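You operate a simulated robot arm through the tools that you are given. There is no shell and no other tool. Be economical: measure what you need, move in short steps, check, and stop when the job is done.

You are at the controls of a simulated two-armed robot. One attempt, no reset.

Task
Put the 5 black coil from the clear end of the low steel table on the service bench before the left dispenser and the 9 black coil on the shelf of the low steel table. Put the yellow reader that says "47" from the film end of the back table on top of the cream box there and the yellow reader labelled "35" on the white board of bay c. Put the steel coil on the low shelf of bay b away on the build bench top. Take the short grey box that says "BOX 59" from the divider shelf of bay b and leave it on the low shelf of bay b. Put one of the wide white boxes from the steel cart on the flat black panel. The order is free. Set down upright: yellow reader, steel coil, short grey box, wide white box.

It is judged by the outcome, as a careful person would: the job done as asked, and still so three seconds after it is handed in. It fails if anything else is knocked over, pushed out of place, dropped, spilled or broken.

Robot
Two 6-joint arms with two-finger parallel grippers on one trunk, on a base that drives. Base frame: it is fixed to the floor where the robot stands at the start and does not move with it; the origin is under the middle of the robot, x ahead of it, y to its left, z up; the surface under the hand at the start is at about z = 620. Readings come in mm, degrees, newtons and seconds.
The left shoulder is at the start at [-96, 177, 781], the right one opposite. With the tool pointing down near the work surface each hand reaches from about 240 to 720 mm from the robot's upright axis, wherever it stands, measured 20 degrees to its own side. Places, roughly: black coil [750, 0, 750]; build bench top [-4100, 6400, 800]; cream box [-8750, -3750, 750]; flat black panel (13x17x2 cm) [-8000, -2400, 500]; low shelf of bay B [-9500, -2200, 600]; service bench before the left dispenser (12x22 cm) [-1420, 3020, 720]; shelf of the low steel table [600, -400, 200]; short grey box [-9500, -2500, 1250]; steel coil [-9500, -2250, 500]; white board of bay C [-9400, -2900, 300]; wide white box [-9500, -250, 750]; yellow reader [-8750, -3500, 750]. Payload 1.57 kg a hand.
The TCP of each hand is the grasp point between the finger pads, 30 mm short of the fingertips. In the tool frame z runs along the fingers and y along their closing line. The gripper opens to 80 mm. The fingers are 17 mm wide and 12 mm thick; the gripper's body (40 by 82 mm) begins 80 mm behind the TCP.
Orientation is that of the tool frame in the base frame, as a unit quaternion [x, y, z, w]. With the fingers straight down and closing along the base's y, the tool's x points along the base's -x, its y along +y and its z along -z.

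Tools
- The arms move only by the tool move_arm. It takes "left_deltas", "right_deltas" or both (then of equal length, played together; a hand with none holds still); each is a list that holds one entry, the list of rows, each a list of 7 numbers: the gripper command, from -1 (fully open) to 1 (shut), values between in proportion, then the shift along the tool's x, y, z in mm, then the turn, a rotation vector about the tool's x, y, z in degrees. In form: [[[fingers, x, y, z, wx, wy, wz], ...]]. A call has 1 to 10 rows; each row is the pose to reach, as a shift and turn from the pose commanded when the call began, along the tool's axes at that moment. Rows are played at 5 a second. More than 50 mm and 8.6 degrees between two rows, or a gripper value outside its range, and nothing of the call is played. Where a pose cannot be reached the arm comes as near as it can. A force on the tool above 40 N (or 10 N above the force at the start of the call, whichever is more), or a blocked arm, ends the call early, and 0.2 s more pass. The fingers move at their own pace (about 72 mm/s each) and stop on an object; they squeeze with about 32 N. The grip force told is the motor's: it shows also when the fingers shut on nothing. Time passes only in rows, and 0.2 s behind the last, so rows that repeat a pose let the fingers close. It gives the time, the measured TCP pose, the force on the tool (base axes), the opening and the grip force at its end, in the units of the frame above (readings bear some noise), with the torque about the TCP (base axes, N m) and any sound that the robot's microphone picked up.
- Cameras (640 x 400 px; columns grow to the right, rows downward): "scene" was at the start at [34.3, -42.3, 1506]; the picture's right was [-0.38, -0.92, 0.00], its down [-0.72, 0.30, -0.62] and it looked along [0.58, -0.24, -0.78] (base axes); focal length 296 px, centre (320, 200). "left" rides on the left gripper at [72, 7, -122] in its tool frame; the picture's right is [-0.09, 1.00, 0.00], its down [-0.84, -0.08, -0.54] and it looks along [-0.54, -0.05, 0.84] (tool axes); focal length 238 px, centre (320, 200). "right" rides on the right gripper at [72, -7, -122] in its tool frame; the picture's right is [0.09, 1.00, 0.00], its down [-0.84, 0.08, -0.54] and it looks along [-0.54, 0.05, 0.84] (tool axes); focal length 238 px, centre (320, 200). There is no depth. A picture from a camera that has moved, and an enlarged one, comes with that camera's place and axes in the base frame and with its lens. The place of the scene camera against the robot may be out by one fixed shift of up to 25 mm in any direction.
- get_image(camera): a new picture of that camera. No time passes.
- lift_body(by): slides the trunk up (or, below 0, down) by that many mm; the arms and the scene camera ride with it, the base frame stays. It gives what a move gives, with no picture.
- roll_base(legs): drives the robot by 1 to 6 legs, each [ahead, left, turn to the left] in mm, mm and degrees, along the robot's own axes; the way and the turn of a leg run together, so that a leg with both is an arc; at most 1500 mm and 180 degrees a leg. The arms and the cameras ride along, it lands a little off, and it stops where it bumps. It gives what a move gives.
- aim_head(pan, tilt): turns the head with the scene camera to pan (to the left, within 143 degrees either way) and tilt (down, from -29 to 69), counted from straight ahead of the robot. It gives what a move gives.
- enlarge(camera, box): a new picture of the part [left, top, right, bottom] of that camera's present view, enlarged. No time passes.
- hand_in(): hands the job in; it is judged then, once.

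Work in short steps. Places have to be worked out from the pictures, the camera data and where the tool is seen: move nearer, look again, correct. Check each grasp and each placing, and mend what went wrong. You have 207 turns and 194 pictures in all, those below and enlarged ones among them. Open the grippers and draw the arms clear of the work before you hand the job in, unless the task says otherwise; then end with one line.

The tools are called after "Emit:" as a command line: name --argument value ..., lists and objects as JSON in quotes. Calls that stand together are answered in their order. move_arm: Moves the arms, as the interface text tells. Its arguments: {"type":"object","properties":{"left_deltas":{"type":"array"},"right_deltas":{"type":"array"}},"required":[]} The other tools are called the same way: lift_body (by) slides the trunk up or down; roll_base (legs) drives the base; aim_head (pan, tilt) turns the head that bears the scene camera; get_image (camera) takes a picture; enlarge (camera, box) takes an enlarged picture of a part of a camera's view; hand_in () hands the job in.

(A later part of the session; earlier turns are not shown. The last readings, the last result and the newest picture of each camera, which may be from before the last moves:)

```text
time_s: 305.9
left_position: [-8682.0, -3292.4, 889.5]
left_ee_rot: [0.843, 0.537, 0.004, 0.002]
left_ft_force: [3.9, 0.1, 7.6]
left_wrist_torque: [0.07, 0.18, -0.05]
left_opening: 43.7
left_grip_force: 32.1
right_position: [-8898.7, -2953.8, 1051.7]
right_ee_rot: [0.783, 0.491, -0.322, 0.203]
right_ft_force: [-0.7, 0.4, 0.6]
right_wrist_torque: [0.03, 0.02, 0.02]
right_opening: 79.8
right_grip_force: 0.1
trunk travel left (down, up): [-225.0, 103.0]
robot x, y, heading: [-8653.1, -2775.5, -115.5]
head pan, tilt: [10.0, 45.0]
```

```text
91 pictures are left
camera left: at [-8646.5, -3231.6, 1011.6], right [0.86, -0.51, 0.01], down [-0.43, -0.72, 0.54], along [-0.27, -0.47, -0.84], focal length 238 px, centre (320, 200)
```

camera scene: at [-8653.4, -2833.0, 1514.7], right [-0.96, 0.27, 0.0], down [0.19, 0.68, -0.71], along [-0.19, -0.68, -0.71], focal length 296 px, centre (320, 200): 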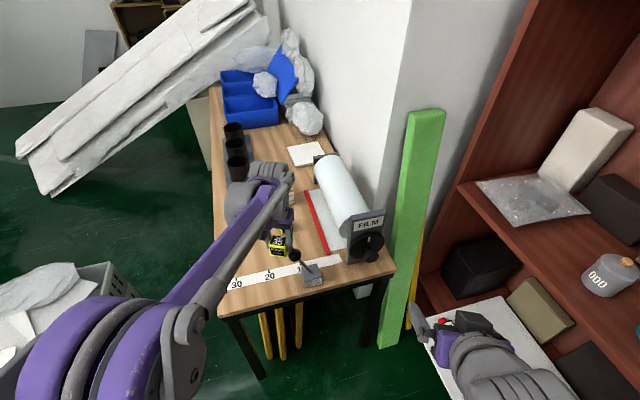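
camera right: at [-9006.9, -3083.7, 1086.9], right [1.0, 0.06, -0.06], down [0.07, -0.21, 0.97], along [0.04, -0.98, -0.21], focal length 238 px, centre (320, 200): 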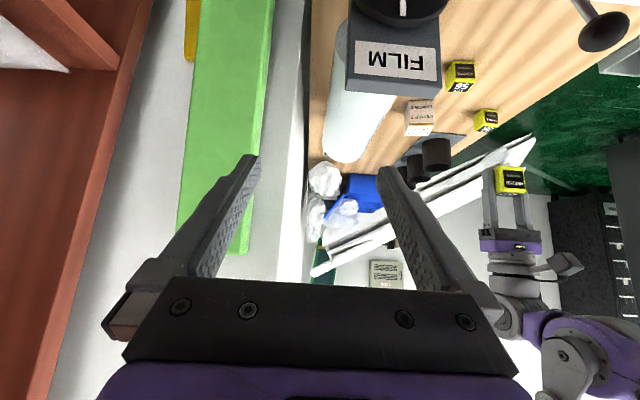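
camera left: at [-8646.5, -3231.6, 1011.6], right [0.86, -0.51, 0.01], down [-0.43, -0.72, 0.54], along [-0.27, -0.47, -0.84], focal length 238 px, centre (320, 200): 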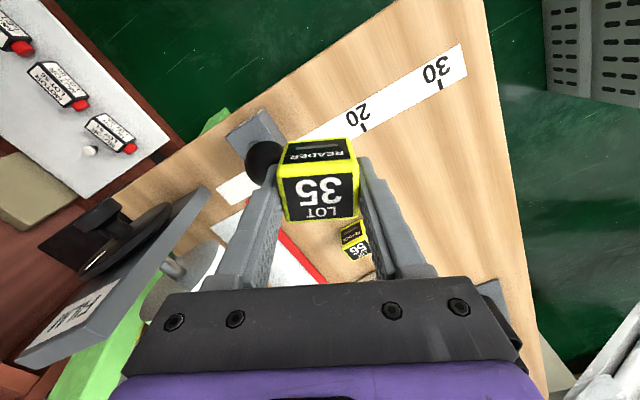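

The turn swung the left hand into the brake lever's knob. Rotating back a little first, then lifting the hand well clear.

Emit:
roll_base --legs '[[0, 0, 6]]'

Emit:
move_arm --left_deltas '[[[1, 0, 0, -40, 0, 0, 0], [1, 20, 0, -80, 0, 0, 0], [1, 60, 0, -110, 0, 0, 0], [1, 100, 0, -130, 0, 0, 0]]]'

Emit:
get_image --camera "left"

Emit:
enlarge --camera "scene" --box '[200, 210, 360, 310]'

```text
time_s: 306.9
left_position: [-8629.2, -3294.6, 887.9]
left_ee_rot: [0.815, 0.58, 0.004, 0.002]
left_ft_force: [-0.2, -1.0, -1.3]
left_wrist_torque: [0.03, -0.01, 0.0]
left_opening: 43.4
left_grip_force: 31.6
right_position: [-8878.6, -2979.2, 1052.0]
right_ee_rot: [0.757, 0.53, -0.313, 0.219]
right_ft_force: [-0.4, 0.4, 0.6]
right_wrist_torque: [-0.02, -0.03, -0.01]
right_opening: 80.3
right_grip_force: 0.0
trunk travel left (down, up): [-225.0, 103.0]
robot x, y, heading: [-8652.2, -2778.6, -110.0]
head pan, tilt: [10.0, 45.0]
```

```text
time_s: 307.9
left_position: [-8599.7, -3199.6, 1015.4]
left_ee_rot: [0.815, 0.579, 0.004, 0.003]
left_ft_force: [-0.6, 0.0, -1.1]
left_wrist_torque: [-0.01, -0.02, 0.0]
left_opening: 43.5
left_grip_force: 32.2
right_position: [-8878.5, -2977.4, 1052.8]
right_ee_rot: [0.757, 0.53, -0.313, 0.22]
right_ft_force: [0.6, -0.3, 0.4]
right_wrist_torque: [0.0, -0.01, 0.05]
right_opening: 80.0
right_grip_force: 0.0
trunk travel left (down, up): [-225.0, 103.0]
robot x, y, heading: [-8653.1, -2777.1, -110.0]
head pan, tilt: [10.0, 45.0]
```

```text
90 pictures are left
camera left: at [-8570.2, -3133.4, 1137.9], right [0.91, -0.41, 0.01], down [-0.35, -0.76, 0.54], along [-0.22, -0.49, -0.84], focal length 238 px, centre (320, 200)
```

left: 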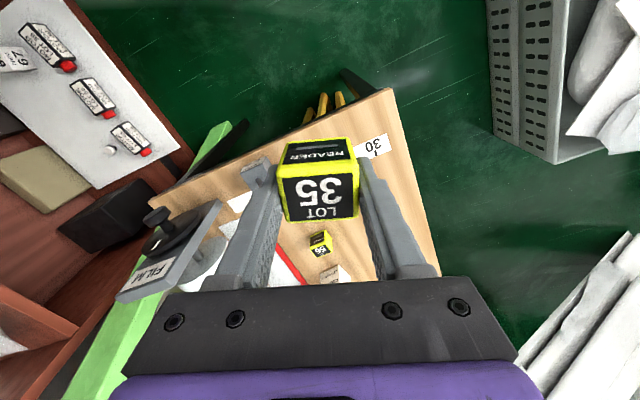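

```text
4.00 times, centred on (280, 260) of scene
camera zoom: at [-8649.1, -2832.4, 1514.7], right [-0.99, 0.17, 0.0], down [0.12, 0.7, -0.71], along [-0.12, -0.7, -0.71], focal length 1184 px, centre (480, -40)
```

zoom: 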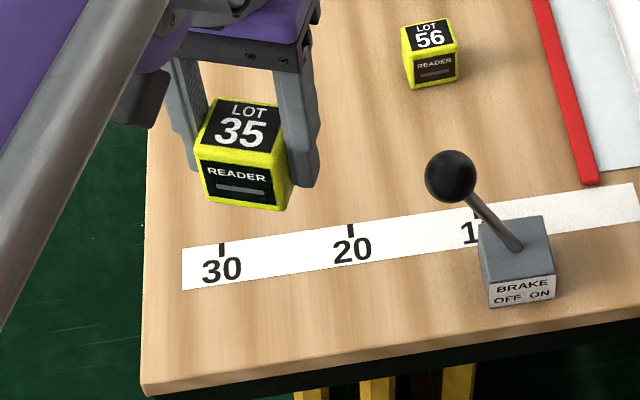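

The lever and base look unmoved, and the reader is still held well. With the hand now retracted, I'll finish the turn to face west.

Emit:
roll_base --legs '[[0, 0, -70]]'

Emit:
aim_head --pan 15 --tilt 45

Emit:
get_image --camera "scene"

Emit:
get_image --camera "left"

```text
time_s: 311.3
left_position: [-9026.4, -2980.7, 1014.6]
left_ee_rot: [1.0, 0.018, 0.001, 0.005]
left_ft_force: [-0.3, 0.7, -0.5]
left_wrist_torque: [0.01, 0.02, -0.02]
left_opening: 43.6
left_grip_force: 32.7
right_position: [-8922.1, -2640.1, 1052.5]
right_ee_rot: [0.924, 0.009, -0.382, 0.004]
right_ft_force: [0.3, 0.2, 0.2]
right_wrist_torque: [-0.04, 0.0, 0.0]
right_opening: 80.0
right_grip_force: 0.1
trunk travel left (down, up): [-225.0, 103.0]
robot x, y, heading: [-8655.4, -2775.7, -179.0]
head pan, tilt: [10.0, 45.0]
```

```text
time_s: 311.9
left_position: [-9027.6, -2981.0, 1016.0]
left_ee_rot: [1.0, 0.018, 0.002, 0.005]
left_ft_force: [-0.1, 0.1, -0.8]
left_wrist_torque: [-0.01, -0.02, -0.01]
left_opening: 43.5
left_grip_force: 31.6
right_position: [-8924.2, -2640.5, 1053.1]
right_ee_rot: [0.924, 0.01, -0.381, 0.005]
right_ft_force: [0.2, -0.4, -0.2]
right_wrist_torque: [0.0, -0.01, 0.03]
right_opening: 79.9
right_grip_force: 0.1
trunk travel left (down, up): [-225.0, 103.0]
robot x, y, heading: [-8652.1, -2779.6, -178.8]
head pan, tilt: [15.0, 45.0]
```

```text
88 pictures are left
camera scene: at [-8687.5, -2813.1, 1514.6], right [-0.28, 0.96, 0.0], down [0.68, 0.2, -0.71], along [-0.68, -0.2, -0.71], focal length 296 px, centre (320, 200)
```

scene: 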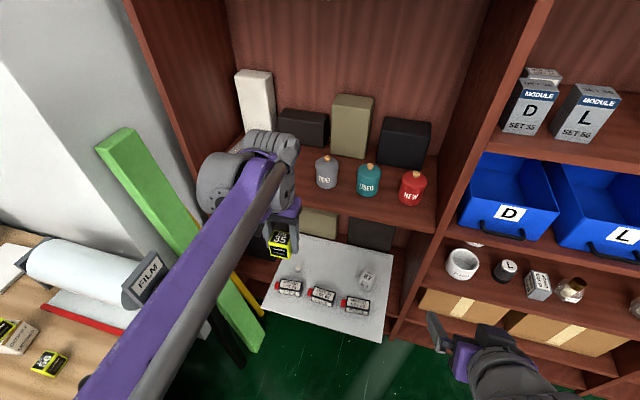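

```text
87 pictures are left
camera left: at [-8955.8, -2984.1, 1137.4], right [-0.06, -1.0, 0.01], down [-0.84, 0.05, 0.54], along [-0.54, 0.02, -0.84], focal length 238 px, centre (320, 200)
```

left: 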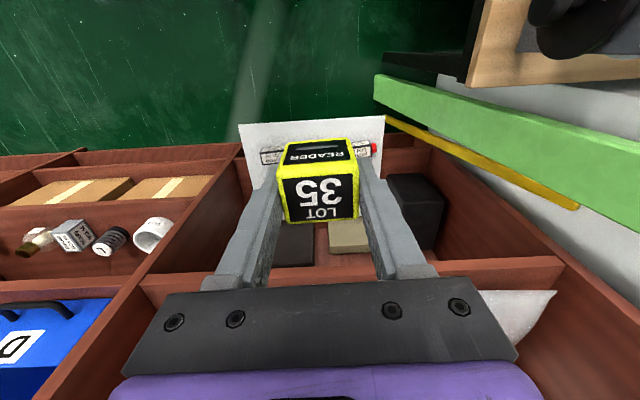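

Triangulating the white board gives z ≈ 255, front edge x ≈ -9178, y from -2692 to -3217. There's a free spot at about (-9430, -2970), between box 67 and the knob. Lowering and moving in.

Emit:
lift_body --by -220

Emit:
roll_base --legs '[[175, 0, -1]]'

Emit:
move_arm --left_deltas '[[[1, 0, 0, 45, 0, 0, 0], [1, 0, 0, 90, 0, 0, 0], [1, 0, 0, 135, 0, 0, 0], [1, 0, 0, 180, 0, 0, 0], [1, 0, 0, 225, 0, 0, 0], [1, 0, 0, 270, 0, 0, 0], [1, 0, 0, 315, 0, 0, 0], [1, 0, 0, 350, 0, 0, 0]]]'

Emit:
get_image --camera "left"

Emit:
get_image --camera "scene"

```text
time_s: 314.2
left_position: [-9027.6, -2979.9, 794.6]
left_ee_rot: [1.0, 0.017, 0.002, 0.005]
left_ft_force: [-0.3, -0.1, -1.7]
left_wrist_torque: [0.04, -0.02, 0.02]
left_opening: 43.9
left_grip_force: 31.9
right_position: [-8946.4, -2638.9, 814.7]
right_ee_rot: [0.933, 0.01, -0.36, 0.005]
right_ft_force: [-0.6, 0.0, 0.2]
right_wrist_torque: [-0.04, -0.01, -0.01]
right_opening: 79.9
right_grip_force: 0.0
trunk travel left (down, up): [-5.0, 323.0]
robot x, y, heading: [-8655.0, -2779.8, -178.7]
head pan, tilt: [15.0, 45.0]
```

```text
time_s: 315.7
left_position: [-9204.6, -2980.4, 794.2]
left_ee_rot: [1.0, 0.012, 0.002, 0.004]
left_ft_force: [-0.7, -0.2, -0.2]
left_wrist_torque: [0.01, 0.01, -0.02]
left_opening: 43.6
left_grip_force: 32.0
right_position: [-9118.3, -2638.7, 814.6]
right_ee_rot: [0.933, 0.004, -0.36, 0.002]
right_ft_force: [0.0, 0.4, 0.3]
right_wrist_torque: [-0.02, 0.0, -0.01]
right_opening: 79.8
right_grip_force: 0.2
trunk travel left (down, up): [-5.0, 323.0]
robot x, y, heading: [-8827.9, -2781.8, -179.3]
head pan, tilt: [15.0, 45.0]
```

```text
time_s: 317.5
left_position: [-9202.3, -2983.2, 442.8]
left_ee_rot: [1.0, 0.012, 0.002, 0.005]
left_ft_force: [0.1, -0.2, -0.6]
left_wrist_torque: [-0.02, 0.0, 0.0]
left_opening: 43.6
left_grip_force: 31.7
right_position: [-9118.4, -2640.4, 814.3]
right_ee_rot: [0.933, 0.005, -0.359, 0.002]
right_ft_force: [0.3, -1.2, -0.3]
right_wrist_torque: [0.0, 0.02, 0.01]
right_opening: 79.9
right_grip_force: 0.0
trunk travel left (down, up): [-5.0, 323.0]
robot x, y, heading: [-8828.2, -2778.8, -179.4]
head pan, tilt: [15.0, 45.0]
```

```text
86 pictures are left
camera left: at [-9130.3, -2987.7, 566.0], right [-0.07, -1.0, 0.01], down [-0.84, 0.06, 0.54], along [-0.54, 0.03, -0.84], focal length 238 px, centre (320, 200)
```

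left: 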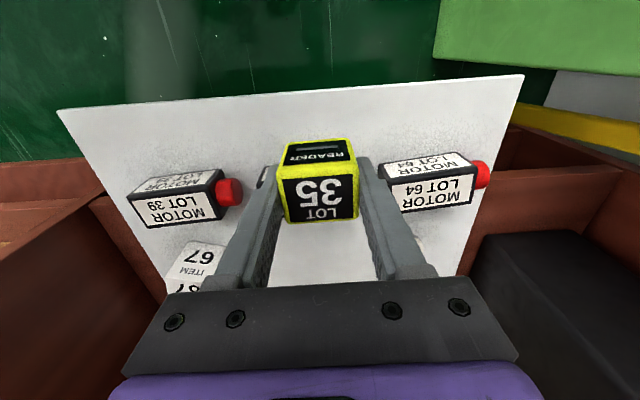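

```text
85 pictures are left
camera scene: at [-8910.5, -2816.5, 1292.3], right [-0.27, 0.96, 0.0], down [0.68, 0.19, -0.71], along [-0.68, -0.19, -0.71], focal length 296 px, centre (320, 200)
```

scene: 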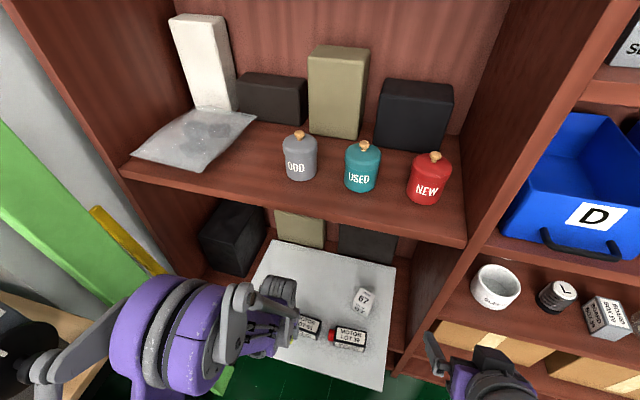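

The board is nearer z ≈ 285. Moving over the free area behind the motor blocks.

Emit:
move_arm --left_deltas '[[[1, -44, -6, 0, 0, 0, 0], [1, -88, -12, 0, 0, 0, 0], [1, -132, -18, 0, 0, 0, 0], [1, -176, -24, 0, 0, 0, 0], [1, -218, -30, 0, 0, 0, 0]]]'

Emit:
get_image --camera "left"

Emit:
get_image --camera "scene"

```text
time_s: 318.7
left_position: [-9424.8, -2959.2, 443.9]
left_ee_rot: [1.0, 0.012, 0.002, 0.004]
left_ft_force: [-0.5, 0.5, -1.3]
left_wrist_torque: [-0.02, 0.03, 0.02]
left_opening: 43.4
left_grip_force: 31.6
right_position: [-9118.6, -2640.0, 814.5]
right_ee_rot: [0.933, 0.005, -0.36, 0.002]
right_ft_force: [0.3, -0.2, -0.4]
right_wrist_torque: [-0.01, 0.01, -0.02]
right_opening: 79.9
right_grip_force: 0.1
trunk travel left (down, up): [-5.0, 323.0]
robot x, y, heading: [-8825.0, -2777.9, -179.3]
head pan, tilt: [15.0, 45.0]
```

```text
84 pictures are left
camera left: at [-9352.5, -2963.9, 566.8], right [-0.07, -1.0, 0.01], down [-0.84, 0.06, 0.54], along [-0.54, 0.03, -0.84], focal length 238 px, centre (320, 200)
```

left: 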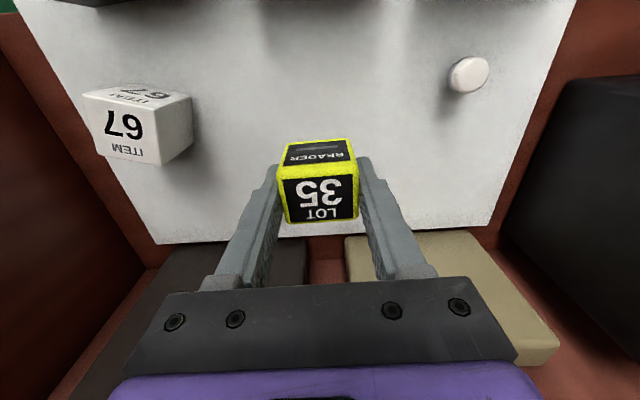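

```text
83 pictures are left
camera scene: at [-8910.6, -2816.5, 1292.3], right [-0.27, 0.96, 0.0], down [0.68, 0.19, -0.71], along [-0.68, -0.19, -0.71], focal length 296 px, centre (320, 200)
```

scene: 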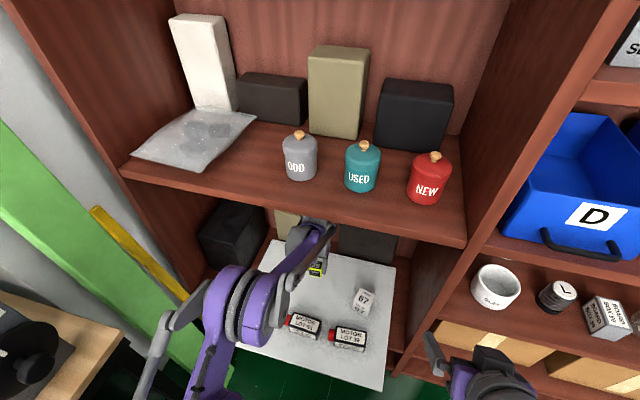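

Clear space all round. Lowering toward the board.

Emit:
move_arm --left_deltas '[[[1, 0, 0, 40, 0, 0, 0], [1, 0, 0, 80, 0, 0, 0], [1, 0, 0, 105, 0, 0, 0], [1, 0, 0, 109, 0, 0, 0], [1, 0, 0, 113, 0, 0, 0]]]'

Emit:
move_arm --left_deltas '[[[1, 0, 0, 3, 0, 0, 0], [1, 0, 0, 6, 0, 0, 0], [1, 0, 0, 9, 0, 0, 0], [1, 0, 0, 12, 0, 0, 0]]]'

```text
time_s: 319.9
left_position: [-9421.4, -2957.9, 331.7]
left_ee_rot: [1.0, 0.013, 0.002, 0.005]
left_ft_force: [-0.1, 0.1, -1.6]
left_wrist_torque: [0.01, -0.02, -0.02]
left_opening: 43.8
left_grip_force: 31.9
right_position: [-9116.1, -2640.7, 813.9]
right_ee_rot: [0.933, 0.005, -0.36, 0.002]
right_ft_force: [0.2, 0.5, -0.4]
right_wrist_torque: [0.03, 0.02, 0.0]
right_opening: 80.1
right_grip_force: 0.0
trunk travel left (down, up): [-5.0, 323.0]
robot x, y, heading: [-8826.9, -2777.8, -179.5]
head pan, tilt: [15.0, 45.0]
```

```text
time_s: 320.9
left_position: [-9420.2, -2960.0, 319.0]
left_ee_rot: [1.0, 0.012, 0.002, 0.004]
left_ft_force: [0.4, 0.3, -0.6]
left_wrist_torque: [0.0, 0.03, 0.04]
left_opening: 43.6
left_grip_force: 32.1
right_position: [-9118.7, -2640.4, 814.3]
right_ee_rot: [0.933, 0.005, -0.36, 0.002]
right_ft_force: [-0.4, 0.5, 0.7]
right_wrist_torque: [0.01, 0.01, -0.01]
right_opening: 80.1
right_grip_force: 0.1
trunk travel left (down, up): [-5.0, 323.0]
robot x, y, heading: [-8825.6, -2779.8, -179.2]
head pan, tilt: [15.0, 45.0]
```

No contact yet. Continuing in 3 mm steps.

Emit:
move_arm --left_deltas '[[[1, 0, 0, 3, 0, 0, 0], [1, 0, 0, 6, 0, 0, 0], [1, 0, 0, 9, 0, 0, 0]]]'

Emit:
move_arm --left_deltas '[[[1, 0, 0, 3, 0, 0, 0], [1, 0, 0, 5, 0, 0, 0]]]'

Emit:
get_image --camera "left"

```text
time_s: 321.7
left_position: [-9419.3, -2959.0, 312.6]
left_ee_rot: [1.0, 0.012, 0.001, 0.004]
left_ft_force: [2.9, 0.0, 30.8]
left_wrist_torque: [0.77, -0.01, -0.07]
left_opening: 43.8
left_grip_force: 32.0
right_position: [-9116.7, -2639.5, 814.0]
right_ee_rot: [0.933, 0.006, -0.361, 0.003]
right_ft_force: [-0.5, 0.3, -0.3]
right_wrist_torque: [-0.03, -0.01, 0.0]
right_opening: 80.1
right_grip_force: 0.1
trunk travel left (down, up): [-5.0, 323.0]
robot x, y, heading: [-8827.0, -2779.2, -179.4]
head pan, tilt: [15.0, 45.0]
```

```text
time_s: 322.1
left_position: [-9420.2, -2959.3, 314.4]
left_ee_rot: [1.0, 0.012, 0.003, 0.003]
left_ft_force: [4.2, -0.3, 21.2]
left_wrist_torque: [0.57, 0.04, -0.11]
left_opening: 43.4
left_grip_force: 31.9
right_position: [-9116.3, -2639.9, 814.9]
right_ee_rot: [0.933, 0.005, -0.361, 0.002]
right_ft_force: [0.0, 0.6, 0.1]
right_wrist_torque: [-0.01, -0.03, 0.0]
right_opening: 80.1
right_grip_force: 0.0
trunk travel left (down, up): [-5.0, 323.0]
robot x, y, heading: [-8827.1, -2780.9, -179.1]
head pan, tilt: [15.0, 45.0]
stopped in row 1 (left hand): the force on the tool passed its limit at 46 N (the readings are from after the stop); the commanded pose is now the measured one
```

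```text
82 pictures are left
camera left: at [-9348.8, -2963.2, 435.4], right [-0.07, -1.0, 0.01], down [-0.84, 0.06, 0.54], along [-0.54, 0.03, -0.84], focal length 238 px, centre (320, 200)
```

left: 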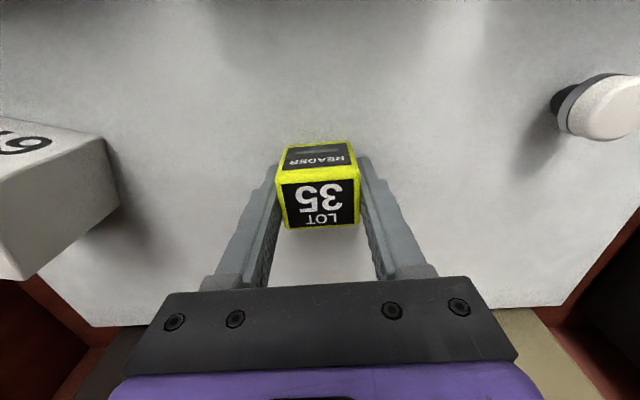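

On the board. Opening and lifting off.

Emit:
move_arm --left_deltas '[[[0.2, 0, 0, 0, 0, 0, 0], [-0.5, 0, 0, 0, 0, 0, 0], [-0.7, 0, 0, 0, 0, 0, 0], [-0.7, 0, 0, -35, 0, 0, 0], [-0.7, 0, 0, -75, 0, 0, 0], [-0.7, 0, 0, -120, 0, 0, 0]]]'

Emit:
get_image --camera "left"

```text
time_s: 323.4
left_position: [-9420.4, -2957.1, 432.6]
left_ee_rot: [1.0, 0.012, 0.002, 0.004]
left_ft_force: [1.3, 0.0, 0.0]
left_wrist_torque: [0.0, -0.01, -0.03]
left_opening: 67.7
left_grip_force: 0.1
right_position: [-9118.1, -2640.0, 813.2]
right_ee_rot: [0.933, 0.004, -0.36, 0.001]
right_ft_force: [0.2, 0.3, 0.3]
right_wrist_torque: [-0.05, 0.0, -0.03]
right_opening: 79.9
right_grip_force: 0.0
trunk travel left (down, up): [-5.0, 323.0]
robot x, y, heading: [-8825.0, -2784.1, -179.4]
head pan, tilt: [15.0, 45.0]
```

```text
81 pictures are left
camera left: at [-9348.4, -2961.2, 555.7], right [-0.07, -1.0, 0.01], down [-0.84, 0.06, 0.54], along [-0.54, 0.03, -0.84], focal length 238 px, centre (320, 200)
```

left: 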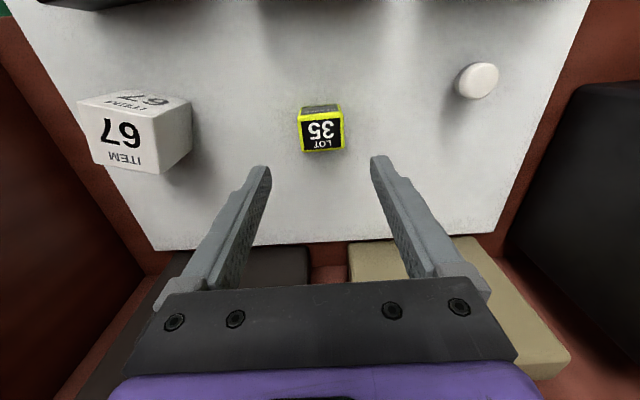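

Reader 35 stands upright on the board. Last is the steel coil. Withdrawing the left arm fully from the bay and shifting the base north.

Emit:
move_arm --left_deltas '[[[-0.7, 45, 0, 0, 0, 0, 0], [-0.7, 90, 0, 0, 0, 0, 0], [-0.7, 135, 0, 0, 0, 0, 0], [-0.7, 180, 0, 0, 0, 0, 0], [-0.7, 225, 0, 0, 0, 0, 0], [-0.7, 260, 0, -20, 0, 0, 0], [-1, 270, 0, -65, 0, 0, 0], [-1, 270, 0, -110, 0, 0, 0], [-1, 270, 0, -155, 0, 0, 0], [-1, 270, 0, -200, 0, 0, 0]]]'

Emit:
roll_base --legs '[[-60, 0, 0], [0, -325, -0.6]]'

Emit:
move_arm --right_deltas '[[[-1, 20, 0, 38, 0, -1.5, 0], [-1, 40, 0, 76, 0, -3, 0], [-1, 65, 0, 110, 0, -3, 0], [-1, 95, 0, 140, 0, -3, 0]]]'

Emit:
get_image --camera "right"

```text
time_s: 325.6
left_position: [-9155.3, -2951.3, 634.0]
left_ee_rot: [1.0, 0.011, 0.001, 0.004]
left_ft_force: [0.7, 0.4, 0.6]
left_wrist_torque: [0.01, -0.03, -0.02]
left_opening: 80.3
left_grip_force: 0.2
right_position: [-9118.4, -2640.2, 814.5]
right_ee_rot: [0.933, 0.004, -0.36, 0.002]
right_ft_force: [-0.6, -0.4, 0.4]
right_wrist_torque: [0.03, -0.03, -0.04]
right_opening: 80.0
right_grip_force: 0.1
trunk travel left (down, up): [-5.0, 323.0]
robot x, y, heading: [-8824.8, -2781.5, -179.8]
head pan, tilt: [15.0, 45.0]
```

```text
time_s: 329.7
left_position: [-9098.2, -2612.8, 633.0]
left_ee_rot: [1.0, 0.004, 0.002, 0.005]
left_ft_force: [0.5, -0.2, 0.5]
left_wrist_torque: [0.02, 0.01, 0.0]
left_opening: 80.1
left_grip_force: 0.2
right_position: [-9056.9, -2300.7, 814.0]
right_ee_rot: [0.933, -0.001, -0.36, 0.0]
right_ft_force: [-0.2, 0.1, 0.8]
right_wrist_torque: [0.01, -0.01, -0.01]
right_opening: 80.0
right_grip_force: 0.1
trunk travel left (down, up): [-5.0, 323.0]
robot x, y, heading: [-8767.1, -2444.2, 179.9]
head pan, tilt: [15.0, 45.0]
```

```text
time_s: 330.7
left_position: [-9097.4, -2611.5, 632.7]
left_ee_rot: [1.0, 0.006, 0.003, 0.005]
left_ft_force: [-0.5, -0.4, 0.3]
left_wrist_torque: [0.02, 0.0, 0.01]
left_opening: 80.1
left_grip_force: 0.0
right_position: [-9081.4, -2299.0, 647.3]
right_ee_rot: [0.923, -0.002, -0.384, 0.0]
right_ft_force: [-0.1, -0.6, 0.0]
right_wrist_torque: [0.03, -0.02, -0.03]
right_opening: 80.0
right_grip_force: 0.1
trunk travel left (down, up): [-5.0, 323.0]
robot x, y, heading: [-8764.4, -2443.4, 179.9]
head pan, tilt: [15.0, 45.0]
```

```text
80 pictures are left
camera right: at [-8943.0, -2293.2, 681.0], right [0.06, -1.0, -0.06], down [-0.2, -0.08, 0.98], along [-0.98, -0.05, -0.21], focal length 238 px, centre (320, 200)
```

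right: 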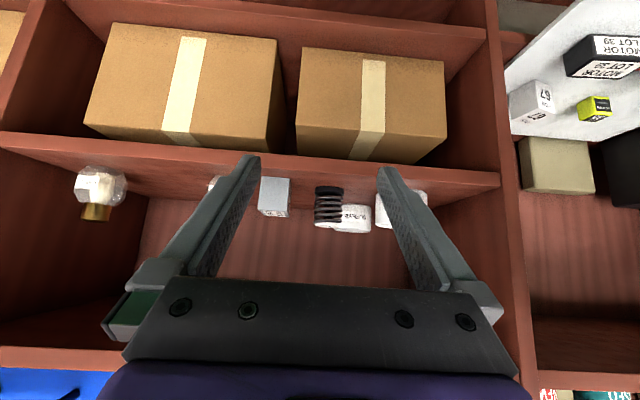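

Coil at about (-9401, -2333). Rolling 90 mm forward and moving the right hand to the pregrasp.

Emit:
roll_base --legs '[[90, 0, 0]]'

Emit:
move_arm --right_deltas '[[[-1, -32, 9, 24, 0, 0, 0], [-1, -65, 17, 48, 0, 0, 0], [-1, -97, 26, 71, 0, 0, 0], [-1, -129, 34, 95, 0, 0, 0]]]'

Emit:
get_image --camera "right"

```text
time_s: 331.8
left_position: [-9189.0, -2611.3, 632.0]
left_ee_rot: [1.0, 0.005, 0.002, 0.004]
left_ft_force: [0.3, -0.6, -0.3]
left_wrist_torque: [0.0, 0.0, 0.0]
left_opening: 80.2
left_grip_force: 0.0
right_position: [-9172.3, -2299.9, 646.3]
right_ee_rot: [0.923, -0.001, -0.384, 0.0]
right_ft_force: [1.7, -0.6, 0.2]
right_wrist_torque: [0.01, 0.02, -0.03]
right_opening: 80.1
right_grip_force: 0.0
trunk travel left (down, up): [-5.0, 323.0]
robot x, y, heading: [-8858.9, -2444.8, 180.0]
head pan, tilt: [15.0, 45.0]
```

```text
time_s: 332.8
left_position: [-9189.3, -2611.1, 632.2]
left_ee_rot: [1.0, 0.005, 0.003, 0.004]
left_ft_force: [-0.2, 1.3, 1.0]
left_wrist_torque: [0.0, 0.01, -0.01]
left_opening: 79.6
left_grip_force: 0.1
right_position: [-9330.5, -2335.9, 673.9]
right_ee_rot: [0.923, -0.002, -0.385, 0.0]
right_ft_force: [0.0, 0.3, 0.7]
right_wrist_torque: [0.01, -0.01, -0.01]
right_opening: 80.0
right_grip_force: 0.2
trunk travel left (down, up): [-5.0, 323.0]
robot x, y, heading: [-8859.4, -2443.3, 180.2]
head pan, tilt: [15.0, 45.0]
```

```text
79 pictures are left
camera right: at [-9192.8, -2328.9, 708.9], right [0.06, -1.0, -0.06], down [-0.21, -0.08, 0.98], along [-0.98, -0.05, -0.21], focal length 238 px, centre (320, 200)
```

right: 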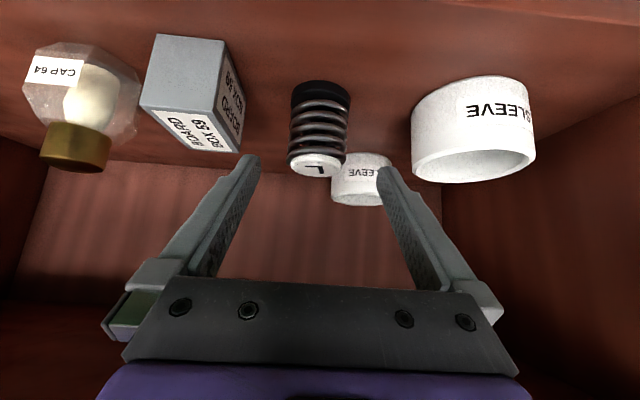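

Aligned. Advancing to grip the coil body at mid-height.

Emit:
move_arm --right_deltas '[[[-1, 0, -2, 30, 0, 0, 0], [-1, 0, -2, 60, 0, 0, 0], [-1, 0, -2, 85, 0, 0, 0], [-1, 0, -2, 106, 0, 0, 0], [-1, 0, -2, 106, 0, 0, 0]]]'

Emit:
get_image --camera "right"

```text
time_s: 334.0
left_position: [-9188.7, -2611.2, 632.5]
left_ee_rot: [1.0, 0.005, 0.002, 0.005]
left_ft_force: [-0.8, -0.6, -0.2]
left_wrist_torque: [0.01, -0.01, -0.01]
left_opening: 80.0
left_grip_force: 0.1
right_position: [-9406.3, -2332.3, 596.8]
right_ee_rot: [0.923, -0.001, -0.384, 0.0]
right_ft_force: [0.4, 0.1, -0.6]
right_wrist_torque: [-0.01, 0.0, 0.0]
right_opening: 80.1
right_grip_force: 0.1
trunk travel left (down, up): [-5.0, 323.0]
robot x, y, heading: [-8857.4, -2443.9, 180.0]
head pan, tilt: [15.0, 45.0]
```

```text
78 pictures are left
camera right: at [-9268.5, -2323.8, 631.6], right [0.06, -1.0, -0.06], down [-0.21, -0.08, 0.98], along [-0.98, -0.05, -0.21], focal length 238 px, centre (320, 200)
```

right: 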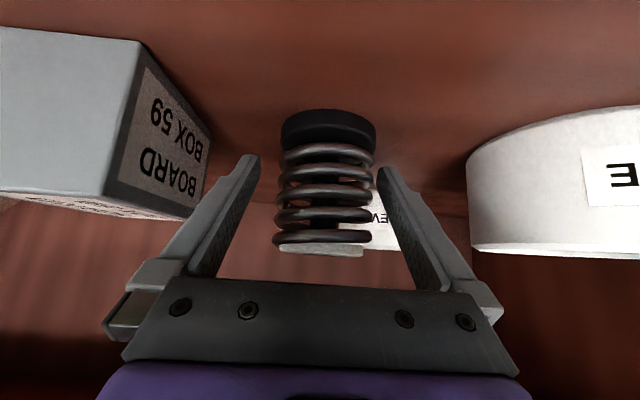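

The coil is between the fingers. Closing, then lifting and withdrawing.

Emit:
move_arm --right_deltas '[[[0, 0, 0, 0, 0, 0, 0], [1, 0, 0, 0, 0, 0, 0], [1, 0, 0, 0, 0, 0, 0], [1, 0, 0, 0, 0, 0, 0]]]'

Emit:
move_arm --right_deltas '[[[1, -21, 0, -21, 0, 0, 0], [1, -35, 0, -35, 0, 0, 0], [1, -10, 0, -60, 0, 0, 0], [1, 20, 0, -90, 0, 0, 0], [1, 50, 0, -120, 0, 0, 0], [1, 80, 0, -150, 0, 0, 0], [1, 110, 0, -180, 0, 0, 0]]]'

Emit:
get_image --camera "right"

```text
time_s: 335.0
left_position: [-9189.2, -2611.8, 634.6]
left_ee_rot: [1.0, 0.006, 0.001, 0.004]
left_ft_force: [0.0, 0.1, -0.5]
left_wrist_torque: [-0.01, 0.01, -0.02]
left_opening: 80.0
left_grip_force: 0.0
right_position: [-9407.1, -2330.2, 598.0]
right_ee_rot: [0.923, -0.001, -0.384, 0.0]
right_ft_force: [-0.5, 0.4, 0.0]
right_wrist_torque: [0.01, -0.01, 0.01]
right_opening: 56.6
right_grip_force: 32.2
trunk travel left (down, up): [-5.0, 323.0]
robot x, y, heading: [-8859.4, -2445.6, 180.2]
head pan, tilt: [15.0, 45.0]
```

```text
time_s: 336.6
left_position: [-9187.8, -2610.7, 633.6]
left_ee_rot: [1.0, 0.005, 0.002, 0.004]
left_ft_force: [0.9, 0.4, 1.1]
left_wrist_torque: [0.0, 0.0, 0.0]
left_opening: 79.9
left_grip_force: 0.0
right_position: [-9199.5, -2331.6, 644.8]
right_ee_rot: [0.924, -0.001, -0.383, -0.001]
right_ft_force: [0.4, -0.4, -1.3]
right_wrist_torque: [-0.02, 0.01, -0.02]
right_opening: 56.8
right_grip_force: 31.5
trunk travel left (down, up): [-5.0, 323.0]
robot x, y, heading: [-8857.3, -2443.7, 180.0]
head pan, tilt: [15.0, 45.0]
```

```text
77 pictures are left
camera right: at [-9062.1, -2325.1, 679.3], right [0.06, -1.0, -0.06], down [-0.2, -0.08, 0.98], along [-0.98, -0.05, -0.21], focal length 238 px, centre (320, 200)
```

right: 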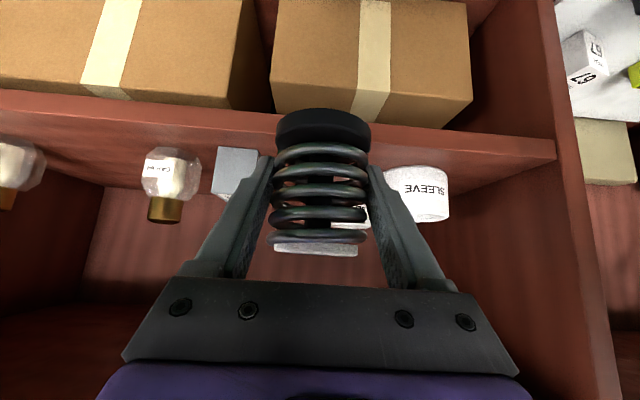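

The steel coil is held. I'll back out, raise the trunk, and retrace my route in reverse toward the build bench.

Emit:
roll_base --legs '[[-230, 0, 0]]'

Emit:
lift_body --by 220

Emit:
roll_base --legs '[[0, 0, 90], [-1240, 0, 0], [-1240, 0, 0], [-1200, 0, 0]]'

Emit:
get_image --camera "right"

```text
time_s: 338.4
left_position: [-8952.4, -2610.6, 633.1]
left_ee_rot: [1.0, 0.006, 0.001, 0.004]
left_ft_force: [0.0, 0.5, -0.1]
left_wrist_torque: [0.02, 0.01, -0.03]
left_opening: 79.9
left_grip_force: 0.1
right_position: [-8961.3, -2331.5, 644.1]
right_ee_rot: [0.923, -0.002, -0.384, 0.0]
right_ft_force: [0.6, 0.1, -2.7]
right_wrist_torque: [-0.02, 0.02, -0.02]
right_opening: 57.0
right_grip_force: 32.2
trunk travel left (down, up): [-5.0, 323.0]
robot x, y, heading: [-8620.3, -2448.6, 180.2]
head pan, tilt: [15.0, 45.0]
```

```text
time_s: 340.7
left_position: [-8950.6, -2611.9, 851.9]
left_ee_rot: [1.0, 0.006, 0.003, 0.004]
left_ft_force: [0.5, 0.1, -0.6]
left_wrist_torque: [-0.03, 0.01, -0.01]
left_opening: 80.0
left_grip_force: 0.1
right_position: [-8961.9, -2331.7, 864.1]
right_ee_rot: [0.923, -0.001, -0.384, 0.001]
right_ft_force: [-0.4, -0.6, -0.5]
right_wrist_torque: [-0.05, -0.02, 0.02]
right_opening: 56.9
right_grip_force: 31.9
trunk travel left (down, up): [-225.0, 103.0]
robot x, y, heading: [-8621.5, -2444.8, 180.0]
head pan, tilt: [15.0, 45.0]
```

```text
time_s: 362.2
left_position: [-8314.2, 882.6, 852.9]
left_ee_rot: [0.716, 0.698, 0.005, 0.002]
left_ft_force: [0.0, -0.8, -0.4]
left_wrist_torque: [0.0, 0.01, -0.02]
left_opening: 80.1
left_grip_force: 0.1
right_position: [-8593.6, 881.0, 865.8]
right_ee_rot: [0.666, 0.639, -0.276, 0.267]
right_ft_force: [-0.4, -1.4, -1.6]
right_wrist_torque: [0.02, 0.01, 0.02]
right_opening: 57.1
right_grip_force: 31.8
trunk travel left (down, up): [-225.0, 103.0]
robot x, y, heading: [-8467.4, 1213.6, -92.4]
head pan, tilt: [15.0, 45.0]
```

```text
76 pictures are left
camera right: at [-8594.1, 1018.6, 899.3], right [1.0, 0.03, -0.06], down [0.07, -0.21, 0.98], along [0.01, -0.98, -0.21], focal length 238 px, centre (320, 200)
```

right: 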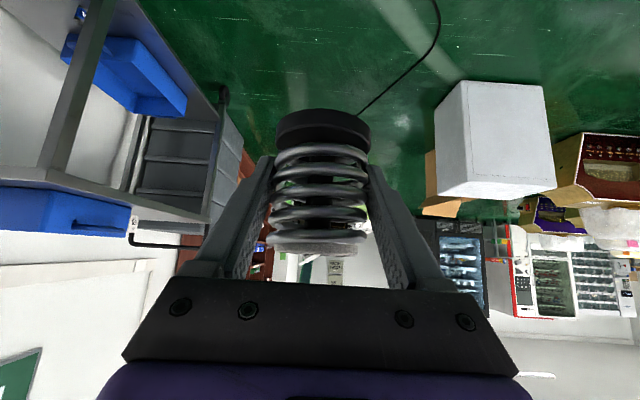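

On track. Turning 20° and reversing around the paper and past the dark bench.

Emit:
roll_base --legs '[[0, 0, -19.6], [-882, 1107, 0], [-1450, 0, 0]]'

Emit:
aim_head --pan -120 --tilt 25

Emit:
get_image --camera "scene"

Emit:
aim_head --pan 140 --tilt 20

Emit:
get_image --camera "scene"

```text
time_s: 380.2
left_position: [-6538.6, 2563.1, 852.6]
left_ee_rot: [0.824, 0.566, 0.004, 0.003]
left_ft_force: [0.0, 0.9, 0.2]
left_wrist_torque: [0.02, -0.01, -0.01]
left_opening: 80.0
left_grip_force: 0.0
right_position: [-6803.4, 2654.4, 863.9]
right_ee_rot: [0.764, 0.518, -0.318, 0.216]
right_ft_force: [-0.9, -0.2, -2.5]
right_wrist_torque: [0.02, -0.02, 0.0]
right_opening: 56.8
right_grip_force: 31.7
trunk travel left (down, up): [-225.0, 103.0]
robot x, y, heading: [-6572.0, 2925.8, -111.9]
head pan, tilt: [15.0, 45.0]
```

```text
time_s: 382.4
left_position: [-6539.1, 2562.7, 853.8]
left_ee_rot: [0.824, 0.567, 0.004, 0.003]
left_ft_force: [0.1, 0.7, 0.7]
left_wrist_torque: [0.0, -0.04, -0.01]
left_opening: 79.9
left_grip_force: 0.0
right_position: [-6802.9, 2653.9, 865.0]
right_ee_rot: [0.764, 0.518, -0.318, 0.216]
right_ft_force: [0.4, -0.7, 0.2]
right_wrist_torque: [-0.03, -0.02, 0.02]
right_opening: 56.9
right_grip_force: 32.4
trunk travel left (down, up): [-225.0, 103.0]
robot x, y, heading: [-6573.2, 2931.7, -111.7]
head pan, tilt: [-120.0, 25.0]
```

```text
75 pictures are left
camera scene: at [-6610.5, 3026.2, 1545.2], right [0.78, 0.62, 0.0], down [0.26, -0.33, -0.91], along [-0.56, 0.71, -0.42], focal length 296 px, centre (320, 200)
```

scene: 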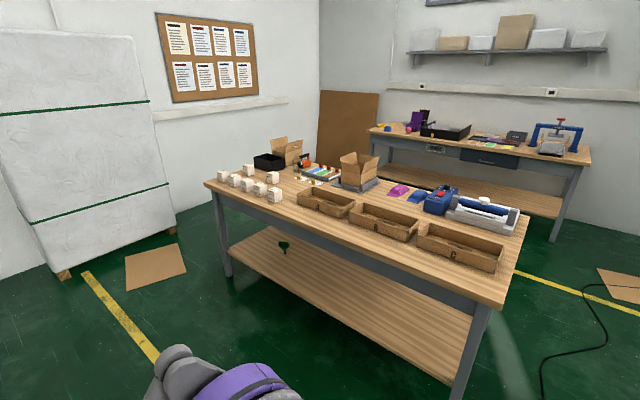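

```text
time_s: 386.0
left_position: [-6539.5, 2562.2, 853.5]
left_ee_rot: [0.824, 0.566, 0.004, 0.003]
left_ft_force: [0.3, -0.1, -0.3]
left_wrist_torque: [0.0, -0.01, 0.02]
left_opening: 80.1
left_grip_force: 0.0
right_position: [-6802.1, 2652.7, 864.5]
right_ee_rot: [0.765, 0.517, -0.318, 0.216]
right_ft_force: [-0.8, -0.2, -0.7]
right_wrist_torque: [-0.01, -0.01, -0.01]
right_opening: 56.8
right_grip_force: 32.1
trunk travel left (down, up): [-225.0, 103.0]
robot x, y, heading: [-6572.8, 2931.6, -111.6]
head pan, tilt: [140.0, 20.0]
```

```text
74 pictures are left
camera scene: at [-6471.4, 2998.2, 1553.3], right [0.47, -0.88, 0.0], down [-0.3, -0.16, -0.94], along [0.83, 0.45, -0.34], focal length 296 px, centre (320, 200)
```

scene: 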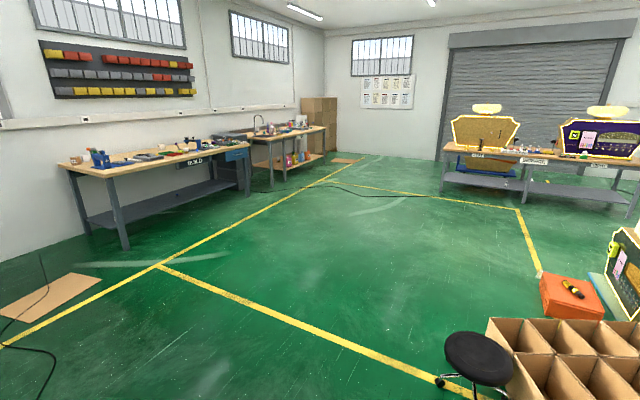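

The build bench (BUILD label) has its front near y ≈ 6230, x from -4960 to -3000, and the floor is clear. Turning north and driving diagonally to it.

Emit:
roll_base --legs '[[0, 0, -158.3], [1000, -1000, 0], [1000, -1000, 0], [300, -450, 0]]'

Emit:
aim_head --pan 0 --tilt 35

Emit:
get_image --camera "scene"

```text
time_s: 414.6
left_position: [-4116.4, 5409.5, 853.4]
left_ee_rot: [-0.685, 0.728, 0.001, -0.004]
left_ft_force: [-0.2, 1.0, 0.0]
left_wrist_torque: [0.01, -0.02, 0.0]
left_opening: 80.1
left_grip_force: 0.1
right_position: [-3837.7, 5401.3, 864.1]
right_ee_rot: [-0.629, 0.676, 0.261, 0.281]
right_ft_force: [0.4, -0.2, -0.7]
right_wrist_torque: [0.01, -0.02, -0.04]
right_opening: 56.7
right_grip_force: 31.6
trunk travel left (down, up): [-225.0, 103.0]
robot x, y, heading: [-3969.4, 5069.5, 85.9]
head pan, tilt: [140.0, 20.0]
```

```text
time_s: 416.8
left_position: [-4116.7, 5409.6, 853.6]
left_ee_rot: [-0.686, 0.727, 0.002, -0.004]
left_ft_force: [0.1, -1.1, 0.0]
left_wrist_torque: [0.0, -0.03, -0.02]
left_opening: 80.1
left_grip_force: 0.0
right_position: [-3837.9, 5401.5, 865.6]
right_ee_rot: [-0.628, 0.676, 0.263, 0.281]
right_ft_force: [-1.5, 1.1, -2.1]
right_wrist_torque: [0.0, 0.0, 0.0]
right_opening: 56.9
right_grip_force: 32.2
trunk travel left (down, up): [-225.0, 103.0]
robot x, y, heading: [-3976.9, 5065.0, 86.0]
head pan, tilt: [0.0, 35.0]
```

```text
73 pictures are left
camera scene: at [-3966.4, 5103.7, 1529.5], right [1.0, -0.07, 0.0], down [-0.04, -0.57, -0.82], along [0.06, 0.82, -0.57], focal length 296 px, centre (320, 200)
```

scene: 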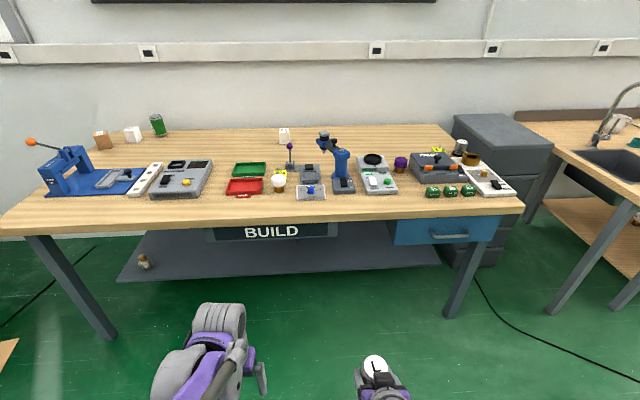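

There's a free front strip on the bench between the grey box and the green items, around (-3503, 6104). Raising the coil and approaching.

Emit:
move_arm --right_deltas '[[[1, -28, 0, -28, 0, 0, 0], [1, -56, 0, -56, 0, 0, 0], [1, -80, 0, -80, 0, 0, 0]]]'

Emit:
roll_base --legs '[[505, -300, 4]]'

Emit:
aim_head --pan -8 --tilt 45

Emit:
get_image --camera "scene"

Emit:
get_image --camera "right"

Emit:
get_image --camera "left"

```text
time_s: 417.6
left_position: [-4116.7, 5409.1, 852.8]
left_ee_rot: [-0.686, 0.727, 0.001, -0.004]
left_ft_force: [-0.6, -0.1, -0.3]
left_wrist_torque: [0.01, 0.03, -0.04]
left_opening: 80.0
left_grip_force: 0.2
right_position: [-3836.4, 5401.6, 977.6]
right_ee_rot: [-0.629, 0.676, 0.262, 0.281]
right_ft_force: [-0.5, -0.3, -1.0]
right_wrist_torque: [0.0, 0.01, -0.02]
right_opening: 56.8
right_grip_force: 31.4
trunk travel left (down, up): [-225.0, 103.0]
robot x, y, heading: [-3974.4, 5068.5, 85.9]
head pan, tilt: [0.0, 35.0]
```

```text
time_s: 420.9
left_position: [-3826.6, 5888.9, 853.1]
left_ee_rot: [0.711, -0.703, -0.001, 0.005]
left_ft_force: [-0.2, -0.8, -0.4]
left_wrist_torque: [0.0, 0.02, 0.01]
left_opening: 79.9
left_grip_force: 0.0
right_position: [-3547.7, 5900.9, 977.0]
right_ee_rot: [-0.652, 0.654, 0.271, 0.271]
right_ft_force: [0.2, 0.1, -0.8]
right_wrist_torque: [0.03, 0.0, 0.02]
right_opening: 56.6
right_grip_force: 31.4
trunk travel left (down, up): [-225.0, 103.0]
robot x, y, heading: [-3663.0, 5559.4, 90.0]
head pan, tilt: [0.0, 35.0]
```

```text
time_s: 421.6
left_position: [-3827.9, 5888.2, 852.8]
left_ee_rot: [0.711, -0.703, -0.002, 0.004]
left_ft_force: [0.4, 0.1, -0.4]
left_wrist_torque: [0.01, 0.02, -0.02]
left_opening: 79.9
left_grip_force: 0.0
right_position: [-3547.5, 5900.1, 977.0]
right_ee_rot: [-0.652, 0.654, 0.272, 0.272]
right_ft_force: [0.4, 0.9, -1.0]
right_wrist_torque: [0.04, -0.03, 0.05]
right_opening: 56.9
right_grip_force: 31.7
trunk travel left (down, up): [-225.0, 103.0]
robot x, y, heading: [-3664.1, 5557.2, 89.9]
head pan, tilt: [-8.0, 45.0]
```

```text
72 pictures are left
camera scene: at [-3645.9, 5586.2, 1514.7], right [0.99, -0.14, 0.0], down [-0.1, -0.7, -0.71], along [0.1, 0.7, -0.71], focal length 296 px, centre (320, 200)
```

scene: 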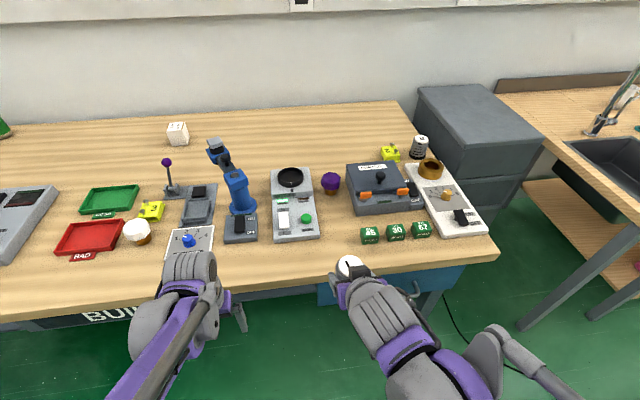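

```text
71 pictures are left
camera right: at [-3540.2, 5763.4, 1011.3], right [-1.0, -0.06, -0.06], down [-0.08, 0.2, 0.98], along [-0.05, 0.98, -0.21], focal length 238 px, centre (320, 200)
```

right: 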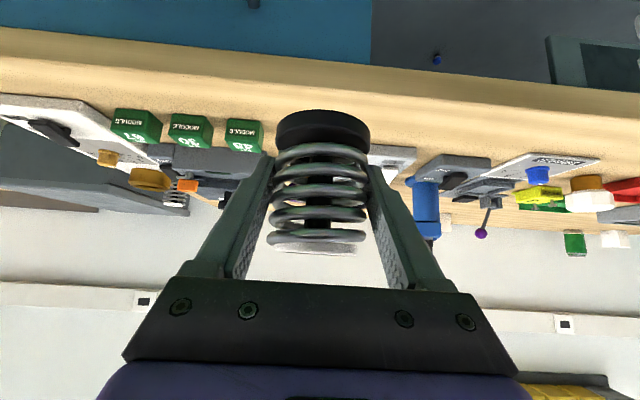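

```text
70 pictures are left
camera left: at [-3832.0, 5816.4, 975.0], right [-1.0, 0.08, 0.01], down [0.07, 0.84, 0.54], along [0.04, 0.54, -0.84], focal length 238 px, centre (320, 200)
```

left: 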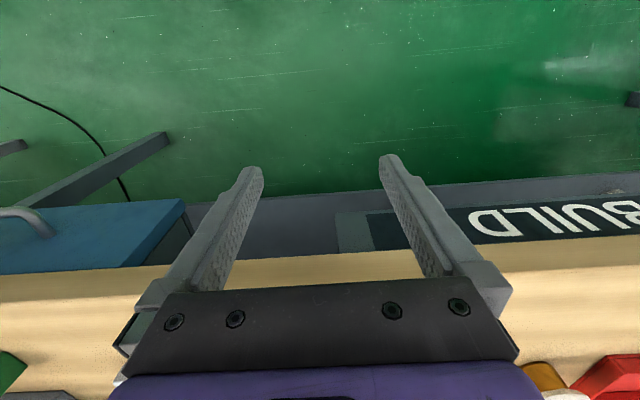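

The bench top looks to be z ≈ 838 with its front edge at y ≈ 5975. I'll aim the coil at about (-3522, 6025), in front of the gap. Approaching high first and re-checking.

Emit:
move_arm --right_deltas '[[[1, -18, -8, 31, 0, 0, 0], [1, -37, -17, 62, 0, 0, 0], [1, -55, -25, 93, 0, 0, 0]]]'

Emit:
get_image --camera "right"

Emit:
enlarge --camera "scene" --box '[260, 170, 420, 270]'

```text
time_s: 422.4
left_position: [-3826.9, 5889.5, 852.7]
left_ee_rot: [0.71, -0.704, -0.001, 0.006]
left_ft_force: [-0.5, -0.3, -0.2]
left_wrist_torque: [0.02, 0.01, 0.02]
left_opening: 80.1
left_grip_force: 0.1
right_position: [-3520.3, 6004.9, 948.6]
right_ee_rot: [-0.652, 0.653, 0.272, 0.272]
right_ft_force: [1.3, 0.3, -0.9]
right_wrist_torque: [0.0, 0.04, -0.01]
right_opening: 56.7
right_grip_force: 32.0
trunk travel left (down, up): [-225.0, 103.0]
robot x, y, heading: [-3662.4, 5559.4, 89.7]
head pan, tilt: [-8.0, 45.0]
```

```text
69 pictures are left
camera right: at [-3512.9, 5869.0, 982.6], right [-1.0, -0.06, -0.06], down [-0.08, 0.21, 0.98], along [-0.05, 0.98, -0.21], focal length 238 px, centre (320, 200)
```

right: 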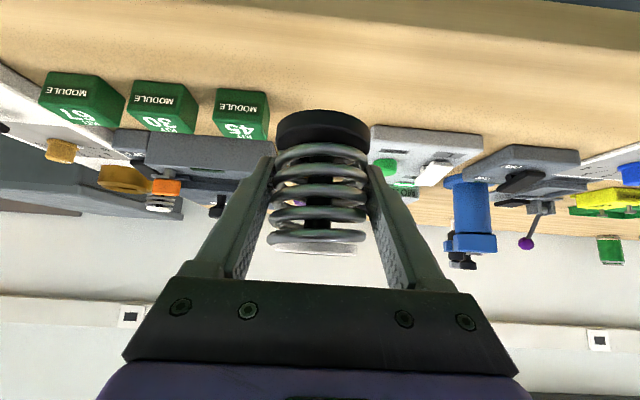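

```text
4.00 times, centred on (340, 220) of scene
camera zoom: at [-3645.9, 5587.9, 1514.6], right [0.99, -0.14, 0.0], down [-0.1, -0.7, -0.71], along [0.1, 0.7, -0.71], focal length 1184 px, centre (240, 120)
```

zoom: 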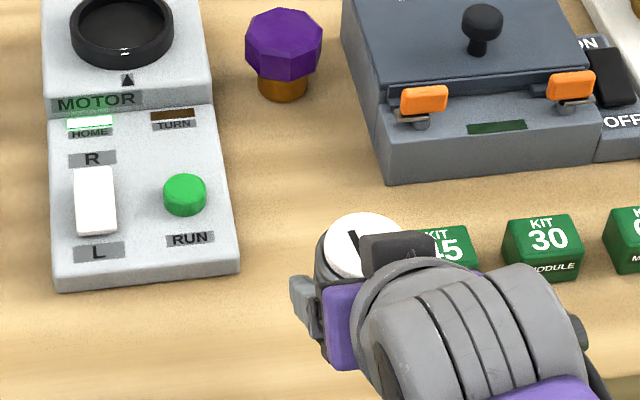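

Parallax gives a bench top at z ≈ 835 and the green corner at (-3465, 6080). Target (-3520, 6042). Moving down to 15 mm above the surface.

Emit:
move_arm --right_deltas '[[[1, -13, 0, 18, 0, 0, 0], [1, -20, 0, 32, 0, 0, 0], [1, 0, 0, 52, 0, 0, 0], [1, 12, 0, 64, 0, 0, 0]]]'

Emit:
get_image --camera "right"

```text
time_s: 423.4
left_position: [-3828.6, 5888.4, 853.2]
left_ee_rot: [0.71, -0.704, -0.002, 0.005]
left_ft_force: [0.2, -1.0, -0.3]
left_wrist_torque: [0.0, 0.0, 0.03]
left_opening: 80.1
left_grip_force: 0.0
right_position: [-3523.0, 6041.8, 896.1]
right_ee_rot: [-0.652, 0.653, 0.272, 0.271]
right_ft_force: [0.2, 0.3, -1.0]
right_wrist_torque: [-0.02, 0.02, -0.05]
right_opening: 57.0
right_grip_force: 31.8
trunk travel left (down, up): [-225.0, 103.0]
robot x, y, heading: [-3662.2, 5558.4, 90.3]
head pan, tilt: [-8.0, 45.0]
```

```text
67 pictures are left
camera right: at [-3515.1, 5906.2, 930.9], right [-1.0, -0.06, -0.06], down [-0.08, 0.21, 0.98], along [-0.05, 0.98, -0.21], focal length 238 px, centre (320, 200)
```

right: 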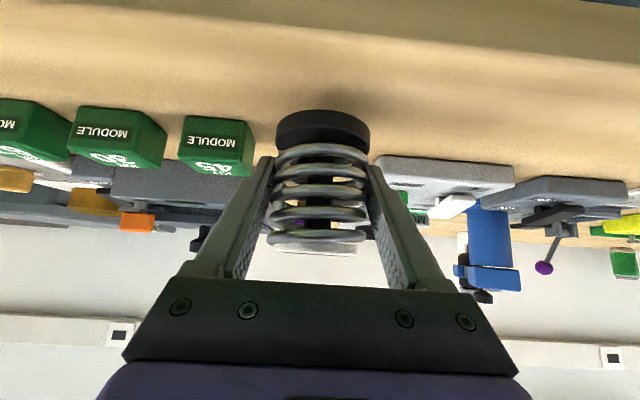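

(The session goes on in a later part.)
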